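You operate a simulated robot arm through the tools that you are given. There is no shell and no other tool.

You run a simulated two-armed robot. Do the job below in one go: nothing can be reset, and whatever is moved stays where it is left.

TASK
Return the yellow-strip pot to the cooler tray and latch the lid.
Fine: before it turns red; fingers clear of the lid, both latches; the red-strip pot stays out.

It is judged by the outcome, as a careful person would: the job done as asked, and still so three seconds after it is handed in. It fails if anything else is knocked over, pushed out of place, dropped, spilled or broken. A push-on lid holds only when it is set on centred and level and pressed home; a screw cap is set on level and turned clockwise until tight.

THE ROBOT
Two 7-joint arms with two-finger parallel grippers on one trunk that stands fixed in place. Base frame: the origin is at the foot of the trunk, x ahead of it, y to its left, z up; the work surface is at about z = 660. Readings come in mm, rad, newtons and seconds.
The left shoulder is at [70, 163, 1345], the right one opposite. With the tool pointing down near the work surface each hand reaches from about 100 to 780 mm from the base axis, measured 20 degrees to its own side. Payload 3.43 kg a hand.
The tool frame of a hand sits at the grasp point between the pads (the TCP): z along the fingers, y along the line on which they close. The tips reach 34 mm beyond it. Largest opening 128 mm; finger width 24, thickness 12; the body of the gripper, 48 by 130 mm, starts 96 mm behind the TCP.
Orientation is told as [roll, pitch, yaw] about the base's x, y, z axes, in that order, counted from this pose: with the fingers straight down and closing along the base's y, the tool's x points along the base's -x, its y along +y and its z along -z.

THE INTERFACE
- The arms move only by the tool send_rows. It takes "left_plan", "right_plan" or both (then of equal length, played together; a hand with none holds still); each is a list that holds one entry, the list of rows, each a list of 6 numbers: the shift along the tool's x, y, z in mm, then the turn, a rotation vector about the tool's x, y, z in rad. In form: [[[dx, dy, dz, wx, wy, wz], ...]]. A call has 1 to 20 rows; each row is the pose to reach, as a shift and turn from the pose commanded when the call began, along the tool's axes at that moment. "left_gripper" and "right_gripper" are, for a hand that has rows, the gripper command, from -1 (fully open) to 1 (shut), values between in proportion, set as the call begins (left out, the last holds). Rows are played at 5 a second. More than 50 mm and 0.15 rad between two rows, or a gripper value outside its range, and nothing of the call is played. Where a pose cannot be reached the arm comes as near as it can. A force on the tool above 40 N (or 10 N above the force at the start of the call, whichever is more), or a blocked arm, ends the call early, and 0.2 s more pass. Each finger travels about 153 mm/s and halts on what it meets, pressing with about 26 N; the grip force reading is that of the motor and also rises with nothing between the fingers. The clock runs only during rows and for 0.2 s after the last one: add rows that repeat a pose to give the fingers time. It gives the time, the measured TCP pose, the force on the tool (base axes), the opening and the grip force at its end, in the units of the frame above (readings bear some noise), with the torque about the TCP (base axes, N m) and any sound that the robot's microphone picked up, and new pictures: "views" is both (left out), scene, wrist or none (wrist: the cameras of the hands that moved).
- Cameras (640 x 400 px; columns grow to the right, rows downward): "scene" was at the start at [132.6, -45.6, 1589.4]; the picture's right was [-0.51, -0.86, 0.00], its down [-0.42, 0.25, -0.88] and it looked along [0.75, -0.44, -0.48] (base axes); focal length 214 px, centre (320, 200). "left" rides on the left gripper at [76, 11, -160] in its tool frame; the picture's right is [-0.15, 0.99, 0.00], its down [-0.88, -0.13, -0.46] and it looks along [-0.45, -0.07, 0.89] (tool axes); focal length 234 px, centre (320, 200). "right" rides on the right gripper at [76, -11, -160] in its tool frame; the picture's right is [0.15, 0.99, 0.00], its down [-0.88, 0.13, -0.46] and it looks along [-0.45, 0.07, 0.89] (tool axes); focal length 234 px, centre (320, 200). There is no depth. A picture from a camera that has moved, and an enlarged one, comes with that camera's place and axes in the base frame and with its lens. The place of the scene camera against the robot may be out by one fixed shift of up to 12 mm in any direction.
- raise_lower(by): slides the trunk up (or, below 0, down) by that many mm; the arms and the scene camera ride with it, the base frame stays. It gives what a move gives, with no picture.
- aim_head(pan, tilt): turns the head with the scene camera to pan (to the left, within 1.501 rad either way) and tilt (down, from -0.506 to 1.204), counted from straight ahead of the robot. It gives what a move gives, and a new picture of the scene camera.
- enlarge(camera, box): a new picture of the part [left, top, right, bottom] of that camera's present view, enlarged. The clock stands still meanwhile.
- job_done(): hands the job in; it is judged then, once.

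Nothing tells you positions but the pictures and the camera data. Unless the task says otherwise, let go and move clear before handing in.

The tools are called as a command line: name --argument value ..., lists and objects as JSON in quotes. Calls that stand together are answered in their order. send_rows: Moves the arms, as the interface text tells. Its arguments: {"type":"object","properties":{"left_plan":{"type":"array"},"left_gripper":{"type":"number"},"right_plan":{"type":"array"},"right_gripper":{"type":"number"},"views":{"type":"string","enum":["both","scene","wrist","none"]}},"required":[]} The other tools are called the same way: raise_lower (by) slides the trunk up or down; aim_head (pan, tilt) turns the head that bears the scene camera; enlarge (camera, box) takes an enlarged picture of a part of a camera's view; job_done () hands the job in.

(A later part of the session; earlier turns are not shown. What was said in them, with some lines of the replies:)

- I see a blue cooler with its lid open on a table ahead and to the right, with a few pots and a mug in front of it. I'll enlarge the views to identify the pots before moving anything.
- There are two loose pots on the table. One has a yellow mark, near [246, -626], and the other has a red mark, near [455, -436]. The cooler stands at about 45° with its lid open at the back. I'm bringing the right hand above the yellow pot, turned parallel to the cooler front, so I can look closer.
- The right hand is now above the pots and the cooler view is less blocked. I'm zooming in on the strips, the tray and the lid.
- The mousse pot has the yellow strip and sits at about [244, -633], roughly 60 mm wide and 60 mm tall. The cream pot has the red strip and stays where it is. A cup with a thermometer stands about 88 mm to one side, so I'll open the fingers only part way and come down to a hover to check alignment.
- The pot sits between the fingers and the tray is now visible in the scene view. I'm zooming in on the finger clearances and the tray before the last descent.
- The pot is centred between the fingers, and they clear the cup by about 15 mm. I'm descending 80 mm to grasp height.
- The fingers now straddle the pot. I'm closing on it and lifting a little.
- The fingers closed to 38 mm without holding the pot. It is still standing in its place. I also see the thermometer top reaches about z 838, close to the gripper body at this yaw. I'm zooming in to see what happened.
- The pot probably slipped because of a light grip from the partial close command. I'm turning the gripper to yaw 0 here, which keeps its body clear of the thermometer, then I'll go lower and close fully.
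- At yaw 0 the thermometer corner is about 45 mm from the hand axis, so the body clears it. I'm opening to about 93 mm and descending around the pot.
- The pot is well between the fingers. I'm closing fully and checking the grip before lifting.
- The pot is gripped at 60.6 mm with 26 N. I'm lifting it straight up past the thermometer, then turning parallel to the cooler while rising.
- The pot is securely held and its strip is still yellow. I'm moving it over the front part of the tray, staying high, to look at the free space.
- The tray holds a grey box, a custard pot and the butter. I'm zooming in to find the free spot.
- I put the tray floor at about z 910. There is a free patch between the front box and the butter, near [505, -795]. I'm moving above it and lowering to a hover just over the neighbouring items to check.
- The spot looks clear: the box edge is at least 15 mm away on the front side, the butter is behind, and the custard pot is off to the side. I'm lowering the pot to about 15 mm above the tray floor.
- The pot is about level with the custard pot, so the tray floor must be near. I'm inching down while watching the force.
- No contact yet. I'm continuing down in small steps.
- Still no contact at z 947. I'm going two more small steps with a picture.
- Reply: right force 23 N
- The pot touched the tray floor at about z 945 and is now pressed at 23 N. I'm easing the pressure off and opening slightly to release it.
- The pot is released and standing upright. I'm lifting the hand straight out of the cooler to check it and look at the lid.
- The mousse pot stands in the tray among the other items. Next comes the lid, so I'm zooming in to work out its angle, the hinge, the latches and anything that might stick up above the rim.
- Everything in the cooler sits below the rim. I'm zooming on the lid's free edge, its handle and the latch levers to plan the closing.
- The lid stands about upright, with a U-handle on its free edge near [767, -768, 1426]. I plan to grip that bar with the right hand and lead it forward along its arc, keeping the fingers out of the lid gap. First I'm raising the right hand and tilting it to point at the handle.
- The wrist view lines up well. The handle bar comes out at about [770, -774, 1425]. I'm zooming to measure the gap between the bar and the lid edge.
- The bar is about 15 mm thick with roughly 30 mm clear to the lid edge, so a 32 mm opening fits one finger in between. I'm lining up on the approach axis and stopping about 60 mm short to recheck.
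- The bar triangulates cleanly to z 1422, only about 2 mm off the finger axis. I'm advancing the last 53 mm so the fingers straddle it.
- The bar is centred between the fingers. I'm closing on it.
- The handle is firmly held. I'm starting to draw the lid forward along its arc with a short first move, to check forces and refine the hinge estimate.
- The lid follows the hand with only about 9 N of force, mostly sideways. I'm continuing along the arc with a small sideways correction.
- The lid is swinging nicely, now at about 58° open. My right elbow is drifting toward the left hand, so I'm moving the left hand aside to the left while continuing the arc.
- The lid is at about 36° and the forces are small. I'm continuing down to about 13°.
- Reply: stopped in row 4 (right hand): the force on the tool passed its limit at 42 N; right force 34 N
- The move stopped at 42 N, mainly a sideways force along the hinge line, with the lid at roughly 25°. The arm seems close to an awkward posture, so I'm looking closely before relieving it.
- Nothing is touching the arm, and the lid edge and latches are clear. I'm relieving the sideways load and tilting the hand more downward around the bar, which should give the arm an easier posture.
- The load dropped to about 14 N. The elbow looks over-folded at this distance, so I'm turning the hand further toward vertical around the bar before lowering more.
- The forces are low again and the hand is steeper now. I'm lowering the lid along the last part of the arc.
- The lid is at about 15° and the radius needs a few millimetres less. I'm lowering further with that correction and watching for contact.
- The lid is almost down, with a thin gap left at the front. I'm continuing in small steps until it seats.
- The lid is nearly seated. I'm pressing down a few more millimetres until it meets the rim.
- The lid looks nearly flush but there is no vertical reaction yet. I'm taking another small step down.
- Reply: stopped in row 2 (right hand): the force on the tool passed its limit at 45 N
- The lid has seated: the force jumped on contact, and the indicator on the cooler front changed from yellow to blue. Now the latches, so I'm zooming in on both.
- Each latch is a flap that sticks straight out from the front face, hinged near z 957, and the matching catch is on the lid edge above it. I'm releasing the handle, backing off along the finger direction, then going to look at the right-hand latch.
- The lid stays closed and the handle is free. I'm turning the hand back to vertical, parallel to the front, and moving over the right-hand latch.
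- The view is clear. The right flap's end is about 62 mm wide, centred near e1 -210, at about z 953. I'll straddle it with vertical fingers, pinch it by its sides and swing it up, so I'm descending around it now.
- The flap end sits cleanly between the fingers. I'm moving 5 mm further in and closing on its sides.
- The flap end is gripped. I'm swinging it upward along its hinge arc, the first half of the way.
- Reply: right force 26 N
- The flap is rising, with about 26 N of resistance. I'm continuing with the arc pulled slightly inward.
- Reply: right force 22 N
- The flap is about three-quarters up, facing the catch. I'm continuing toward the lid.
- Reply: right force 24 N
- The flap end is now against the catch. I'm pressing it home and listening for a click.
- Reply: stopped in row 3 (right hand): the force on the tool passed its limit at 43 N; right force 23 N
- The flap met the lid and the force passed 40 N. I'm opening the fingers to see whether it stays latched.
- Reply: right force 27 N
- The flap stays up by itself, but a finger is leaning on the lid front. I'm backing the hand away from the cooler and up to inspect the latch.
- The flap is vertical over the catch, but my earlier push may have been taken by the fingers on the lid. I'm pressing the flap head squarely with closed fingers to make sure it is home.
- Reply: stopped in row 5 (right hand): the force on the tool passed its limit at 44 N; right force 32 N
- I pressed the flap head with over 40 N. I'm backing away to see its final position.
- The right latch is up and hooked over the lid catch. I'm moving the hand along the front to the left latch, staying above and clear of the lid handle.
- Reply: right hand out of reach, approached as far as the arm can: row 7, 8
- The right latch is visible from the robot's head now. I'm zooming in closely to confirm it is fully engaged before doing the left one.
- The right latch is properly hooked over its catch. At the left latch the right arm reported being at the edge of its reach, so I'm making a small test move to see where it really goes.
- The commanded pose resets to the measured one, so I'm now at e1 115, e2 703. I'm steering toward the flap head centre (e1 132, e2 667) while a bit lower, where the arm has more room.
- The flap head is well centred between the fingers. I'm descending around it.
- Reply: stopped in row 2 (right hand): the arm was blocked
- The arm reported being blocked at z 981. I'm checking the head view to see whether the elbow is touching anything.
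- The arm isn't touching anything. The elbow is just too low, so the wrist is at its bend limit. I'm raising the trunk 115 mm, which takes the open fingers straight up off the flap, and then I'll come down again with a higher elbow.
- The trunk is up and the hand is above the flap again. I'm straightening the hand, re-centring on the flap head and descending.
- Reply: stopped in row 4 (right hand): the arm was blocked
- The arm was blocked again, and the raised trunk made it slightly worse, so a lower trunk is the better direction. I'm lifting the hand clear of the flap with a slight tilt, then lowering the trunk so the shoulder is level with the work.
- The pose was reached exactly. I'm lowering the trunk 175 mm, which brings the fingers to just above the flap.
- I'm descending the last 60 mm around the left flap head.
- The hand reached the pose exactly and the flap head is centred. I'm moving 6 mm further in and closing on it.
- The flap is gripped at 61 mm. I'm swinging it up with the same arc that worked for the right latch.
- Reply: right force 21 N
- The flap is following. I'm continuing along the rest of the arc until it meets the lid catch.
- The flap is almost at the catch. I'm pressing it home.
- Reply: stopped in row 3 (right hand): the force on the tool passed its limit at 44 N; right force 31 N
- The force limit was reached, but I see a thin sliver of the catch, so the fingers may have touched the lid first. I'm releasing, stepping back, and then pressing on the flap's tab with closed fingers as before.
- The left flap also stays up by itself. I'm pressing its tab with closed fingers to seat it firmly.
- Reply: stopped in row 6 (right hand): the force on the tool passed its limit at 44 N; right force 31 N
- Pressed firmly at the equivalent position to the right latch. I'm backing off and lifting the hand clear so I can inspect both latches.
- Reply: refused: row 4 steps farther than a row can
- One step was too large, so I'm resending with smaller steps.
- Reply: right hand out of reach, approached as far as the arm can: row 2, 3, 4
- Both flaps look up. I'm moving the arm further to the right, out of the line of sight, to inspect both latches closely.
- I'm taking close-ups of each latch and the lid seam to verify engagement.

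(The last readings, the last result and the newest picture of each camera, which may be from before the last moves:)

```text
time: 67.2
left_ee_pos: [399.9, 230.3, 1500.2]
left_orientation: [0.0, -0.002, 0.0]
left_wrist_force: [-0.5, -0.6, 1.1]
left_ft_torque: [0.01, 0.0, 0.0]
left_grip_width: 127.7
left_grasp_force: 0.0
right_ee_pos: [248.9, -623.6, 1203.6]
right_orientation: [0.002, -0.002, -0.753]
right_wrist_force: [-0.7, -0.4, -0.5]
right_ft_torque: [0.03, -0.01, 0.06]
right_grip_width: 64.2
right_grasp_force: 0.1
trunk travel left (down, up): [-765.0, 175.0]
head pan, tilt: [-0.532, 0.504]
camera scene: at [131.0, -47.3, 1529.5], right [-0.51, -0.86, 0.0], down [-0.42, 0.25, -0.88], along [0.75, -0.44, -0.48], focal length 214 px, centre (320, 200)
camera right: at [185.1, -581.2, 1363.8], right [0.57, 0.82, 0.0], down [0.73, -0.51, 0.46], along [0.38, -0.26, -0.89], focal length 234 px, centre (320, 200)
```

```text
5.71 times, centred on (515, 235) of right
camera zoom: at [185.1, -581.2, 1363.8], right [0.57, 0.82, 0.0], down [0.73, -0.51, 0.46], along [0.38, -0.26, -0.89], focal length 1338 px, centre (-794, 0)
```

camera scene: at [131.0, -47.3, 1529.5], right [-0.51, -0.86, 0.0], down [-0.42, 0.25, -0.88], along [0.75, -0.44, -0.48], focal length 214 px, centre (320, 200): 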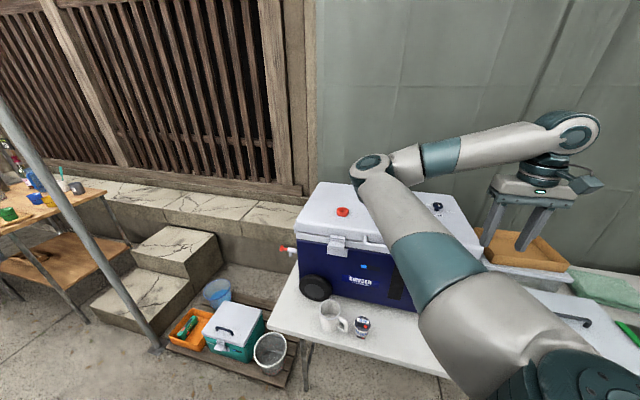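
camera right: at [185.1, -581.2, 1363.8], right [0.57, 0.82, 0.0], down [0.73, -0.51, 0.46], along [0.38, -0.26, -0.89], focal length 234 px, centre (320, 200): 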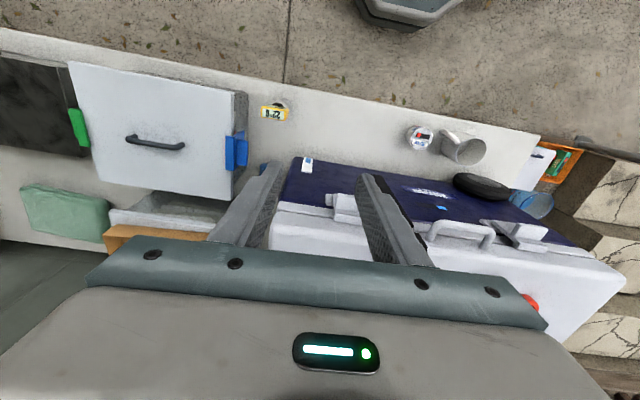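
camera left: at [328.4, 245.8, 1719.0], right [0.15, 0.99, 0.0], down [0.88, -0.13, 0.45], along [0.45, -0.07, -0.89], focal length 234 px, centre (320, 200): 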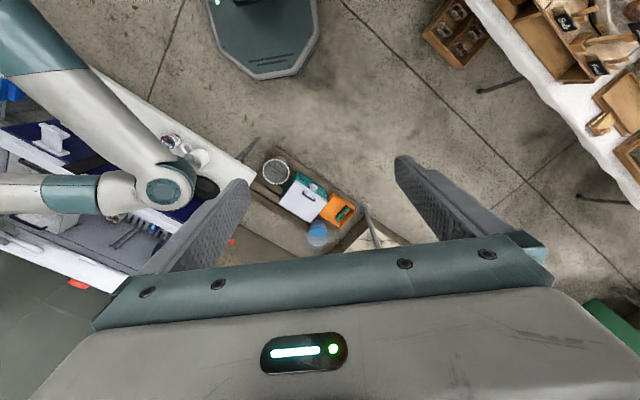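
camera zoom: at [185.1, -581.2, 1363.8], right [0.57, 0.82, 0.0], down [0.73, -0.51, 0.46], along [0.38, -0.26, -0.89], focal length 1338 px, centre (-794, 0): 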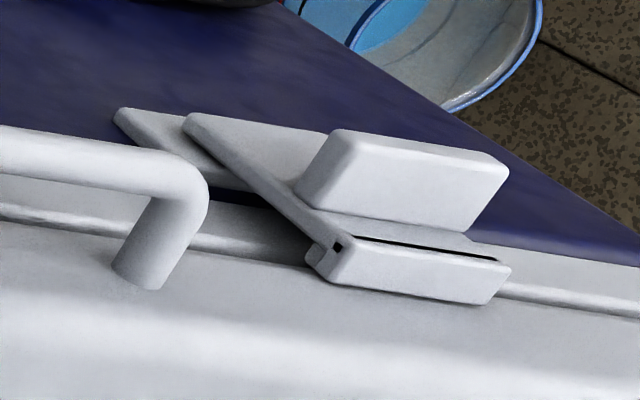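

The left latch looks identical to the right one. To be sure the hooks really sit over the catches, I'm taking a side-on look along the front with the wrist camera.

send_rows --right_plan '[[[0, 3, 5, -0.047, -0.047, -0.114], [0, 6, 10, -0.094, -0.094, -0.228], [0, 9, 15, -0.142, -0.142, -0.342], [-3, 12, 22, -0.189, -0.189, -0.456], [-6, 15, 32, -0.236, -0.236, -0.57], [-9, 18, 44, -0.283, -0.283, -0.684], [-12, 21, 58, -0.331, -0.331, -0.798], [-15, 24, 73, -0.378, -0.378, -0.912], [-19, 27, 89, -0.425, -0.425, -1.026], [-23, 30, 105, -0.472, -0.472, -1.14], [-27, 33, 121, -0.52, -0.52, -1.254], [-31, 36, 137, -0.567, -0.567, -1.368], [-35, 37.5, 150, -0.614, -0.614, -1.482]]]' --right_gripper 1 --views "both"

enlarge --camera "right" --box '[60, 60, 320, 250]'

```text
time: 70.0
left_ee_pos: [401.2, 231.0, 1498.8]
left_orientation: [0.001, 0.0, 0.0]
left_wrist_force: [-0.5, -0.4, 0.1]
left_ft_torque: [0.02, -0.04, 0.01]
left_grip_width: 128.0
left_grasp_force: 0.0
right_ee_pos: [303.7, -618.8, 1055.7]
right_orientation: [-0.003, -0.786, 0.822]
right_wrist_force: [0.0, 0.0, 0.0]
right_ft_torque: [0.02, 0.01, 0.02]
right_grip_width: 0.0
right_grasp_force: 25.7
trunk travel left (down, up): [-765.0, 175.0]
head pan, tilt: [-0.532, 0.504]
camera scene: at [132.5, -46.6, 1529.4], right [-0.51, -0.86, 0.0], down [-0.42, 0.25, -0.88], along [0.75, -0.44, -0.48], focal length 214 px, centre (320, 200)
camera right: at [196.9, -748.6, 1115.1], right [-0.79, 0.6, -0.11], down [0.11, 0.31, 0.94], along [0.6, 0.74, -0.31], focal length 234 px, centre (320, 200)
```

scene: 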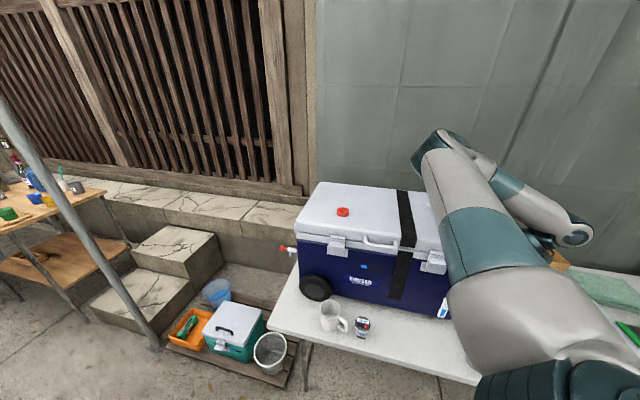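
right: 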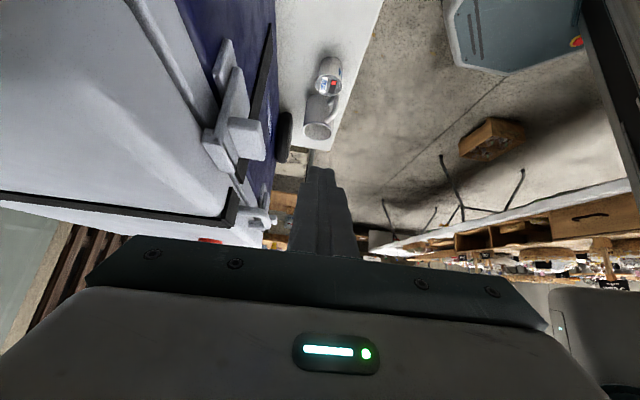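

```text
2.11 times, centred on (190, 155) of right
camera zoom: at [196.9, -748.6, 1115.1], right [-0.79, 0.6, -0.11], down [0.11, 0.31, 0.94], along [0.6, 0.74, -0.31], focal length 493 px, centre (594, 295)
```

zoom: 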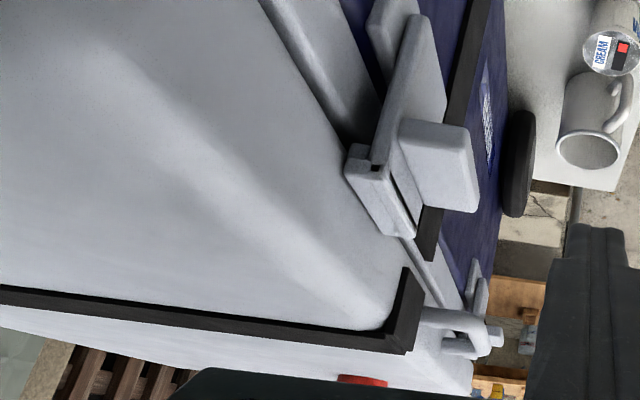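

This gives a good side view of the right latch. I'm zooming further on the hook.

enlarge --camera "right" --box '[180, 50, 290, 190]'

enlarge --camera "right" --box '[220, 180, 300, 240]'

enlarge --camera "scene" --box '[290, 170, 460, 310]'

```text
2.86 times, centred on (235, 120) of right
camera zoom: at [196.9, -748.6, 1115.1], right [-0.79, 0.6, -0.11], down [0.11, 0.31, 0.94], along [0.6, 0.74, -0.31], focal length 669 px, centre (563, 429)
```

zoom: 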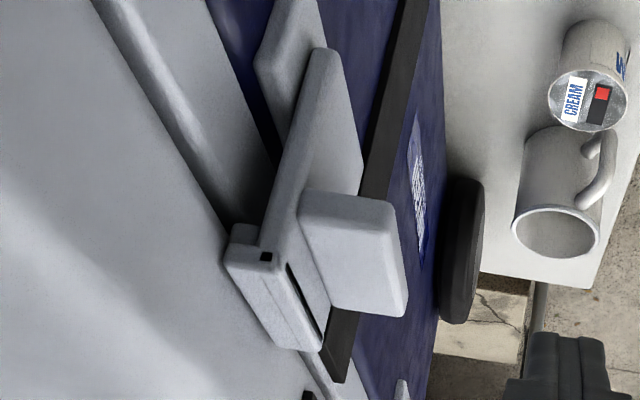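

```text
6.67 times, centred on (260, 210) of right
camera zoom: at [196.9, -748.6, 1115.1], right [-0.79, 0.6, -0.11], down [0.11, 0.31, 0.94], along [0.6, 0.74, -0.31], focal length 1561 px, centre (720, 133)
```

zoom: 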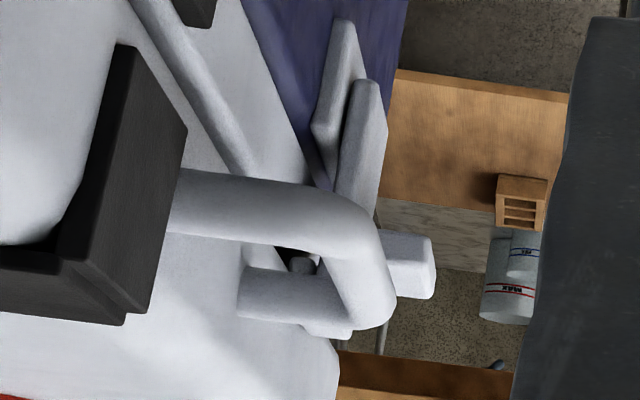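

```text
2.86 times, centred on (375, 240) of scene
camera zoom: at [132.5, -46.6, 1529.4], right [-0.51, -0.86, 0.0], down [-0.42, 0.25, -0.88], along [0.75, -0.44, -0.48], focal length 613 px, centre (163, 86)
```

zoom: 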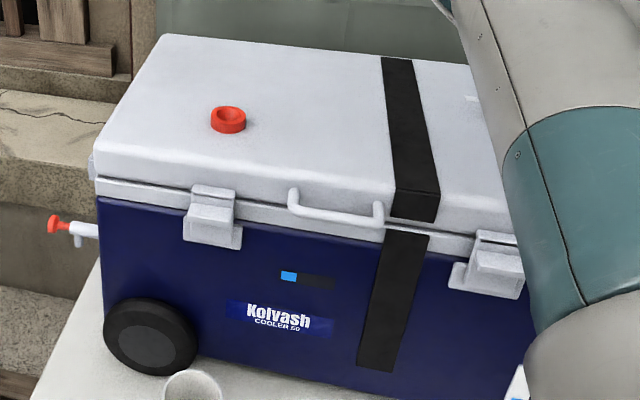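

In the side view the hook head sits over the lid's catch and the flap is within a couple of degrees of vertical; the left latch measures the same. The other items stand undisturbed, so I'm moving the hand well clear for a final look.

send_rows --right_plan '[[[-18, 20, -32, 0, 0, 0], [-38, 40, -66, 0, 0, 0], [-60, 60, -102, 0, 0, 0], [-83, 80, -138, 0, 0, 0], [-106, 100, -172, 0, 0, 0]]]' --right_gripper 1 --views "both"

enlarge --camera "scene" --box '[280, 160, 500, 350]'

enlarge --camera "left" --box '[0, 30, 240, 290]'

```text
time: 71.2
left_ee_pos: [399.9, 234.0, 1500.1]
left_orientation: [-0.002, -0.002, 0.0]
left_wrist_force: [0.1, 0.2, 0.6]
left_ft_torque: [-0.03, -0.05, 0.02]
left_grip_width: 128.0
left_grasp_force: 0.0
right_ee_pos: [191.2, -582.9, 1255.7]
right_orientation: [-0.003, -0.787, 0.821]
right_wrist_force: [0.2, 0.3, -0.5]
right_ft_torque: [-0.03, -0.02, -0.01]
right_grip_width: 0.0
right_grasp_force: 26.2
trunk travel left (down, up): [-765.0, 175.0]
head pan, tilt: [-0.532, 0.504]
camera scene: at [130.3, -43.9, 1529.6], right [-0.51, -0.86, 0.0], down [-0.42, 0.24, -0.88], along [0.76, -0.44, -0.48], focal length 214 px, centre (320, 200)
camera right: at [84.3, -712.2, 1314.5], right [-0.79, 0.6, -0.11], down [0.11, 0.31, 0.94], along [0.6, 0.74, -0.31], focal length 234 px, centre (320, 200)
```

scene: 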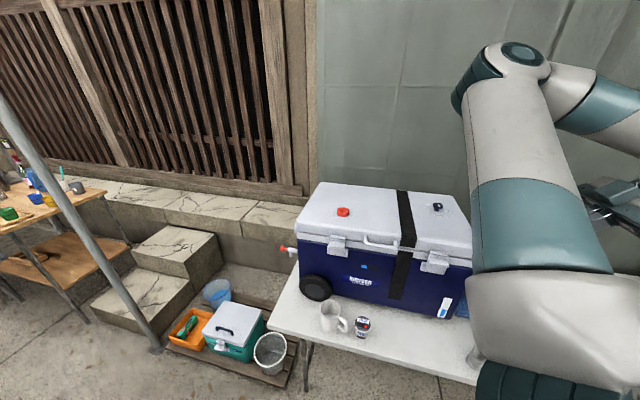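
right: 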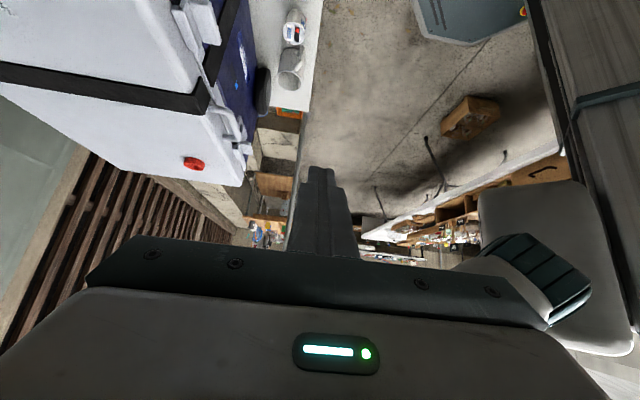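

```text
2.11 times, centred on (390, 255) of scene
camera zoom: at [130.3, -43.9, 1529.6], right [-0.51, -0.86, 0.0], down [-0.42, 0.24, -0.88], along [0.76, -0.44, -0.48], focal length 452 px, centre (173, 84)
```

zoom: 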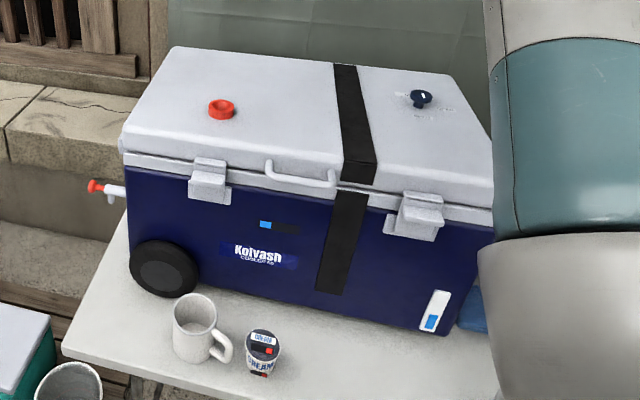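

```text
1.54 times, centred on (120, 160) of left
camera zoom: at [323.5, 246.1, 1660.3], right [0.15, 0.99, 0.0], down [0.88, -0.13, 0.46], along [0.45, -0.07, -0.89], focal length 360 px, centre (628, 262)
```

zoom: 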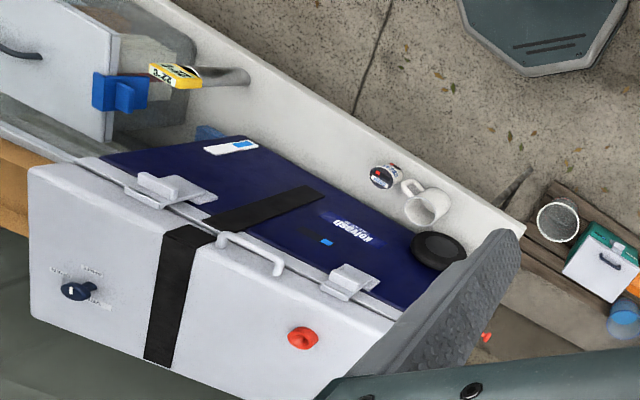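

The cooler is closed and everything else is in place. I'm taking one last close comparison of both latches before handing in.

enlarge --camera "left" --box '[40, 80, 100, 130]'

enlarge --camera "left" --box '[110, 110, 170, 160]'

enlarge --camera "right" --box '[150, 0, 290, 180]'

enlarge --camera "scene" --box '[410, 235, 460, 285]'

```text
8.00 times, centred on (70, 105) of left
camera zoom: at [323.5, 246.1, 1660.3], right [0.15, 0.99, 0.0], down [0.88, -0.13, 0.46], along [0.45, -0.07, -0.89], focal length 1873 px, centre (2320, 960)
```

zoom: 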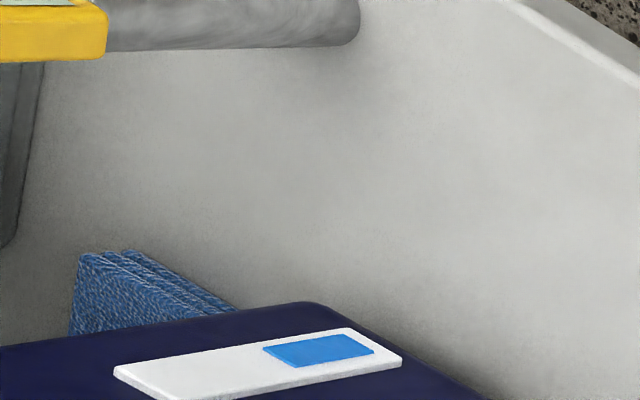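

```text
8.00 times, centred on (140, 135) of left
camera zoom: at [323.5, 246.1, 1660.3], right [0.15, 0.99, 0.0], down [0.88, -0.13, 0.46], along [0.45, -0.07, -0.89], focal length 1873 px, centre (1760, 720)
```

zoom: 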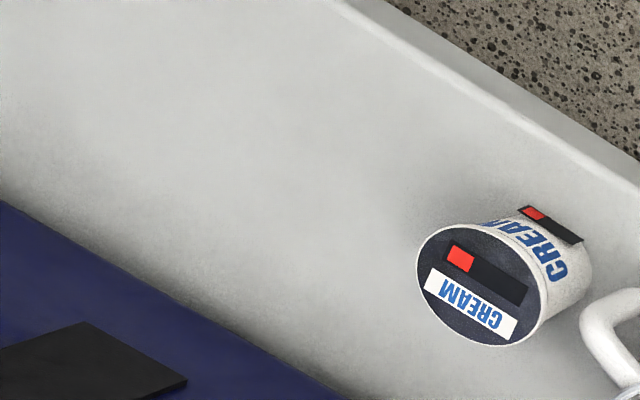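

```text
2.22 times, centred on (220, 90) of right
camera zoom: at [84.3, -712.2, 1314.5], right [-0.79, 0.6, -0.11], down [0.11, 0.31, 0.94], along [0.6, 0.74, -0.31], focal length 520 px, centre (542, 444)
```

zoom: 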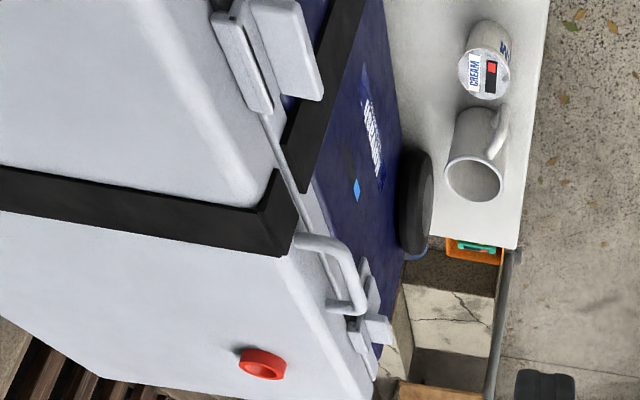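

```text
8.00 times, centred on (435, 260) of scene
camera zoom: at [130.3, -43.9, 1529.6], right [-0.51, -0.86, 0.0], down [-0.42, 0.24, -0.88], along [0.76, -0.44, -0.48], focal length 1716 px, centre (-600, -280)
```

zoom: 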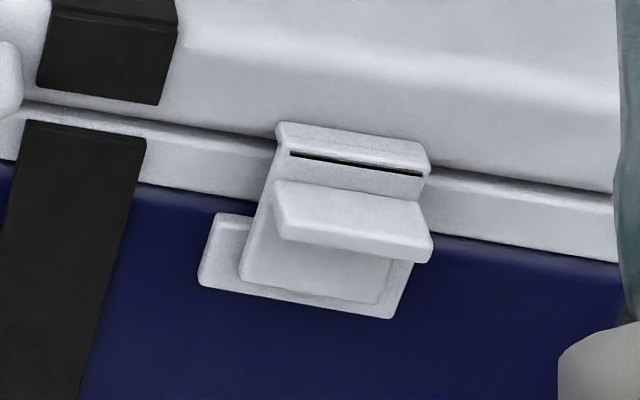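

The yellow-strip mousse pot is in the cooler tray and the lid is shut, with both latches hooked over their catches. The red-strip cream pot is still out on the table and the hands are clear. I did not hear a click from either latch; I judged them from the close-up views and a firm press on each. I'm handing in.

job_done

```text
The job is handed in.
```

The yellow-strip mousse pot is back in the cooler tray, upright among the other items. The lid is shut, and both latches are swung up and hooked over their catches. I handed the job in at about 71 s.

- **Strip:** it was still yellow when I released the pot at about 19 s. The lid closed at about 35 s, when the cooler's front indicator turned from yellow to blue.
- **Latches:** no click was picked up from either one. I judged them latched because each flap stayed up on its own, took a press of about 44 N, and sat over its catch in close-up views. I did not pull on the lid to test them.
- **Other items:** the red-strip cream pot stayed out on the table. The mug, thermometer and cup were still standing in the last views, and no fingers were under the lid. The cooler may have shifted by a few millimetres when I pressed the latches, which is within my measuring error.
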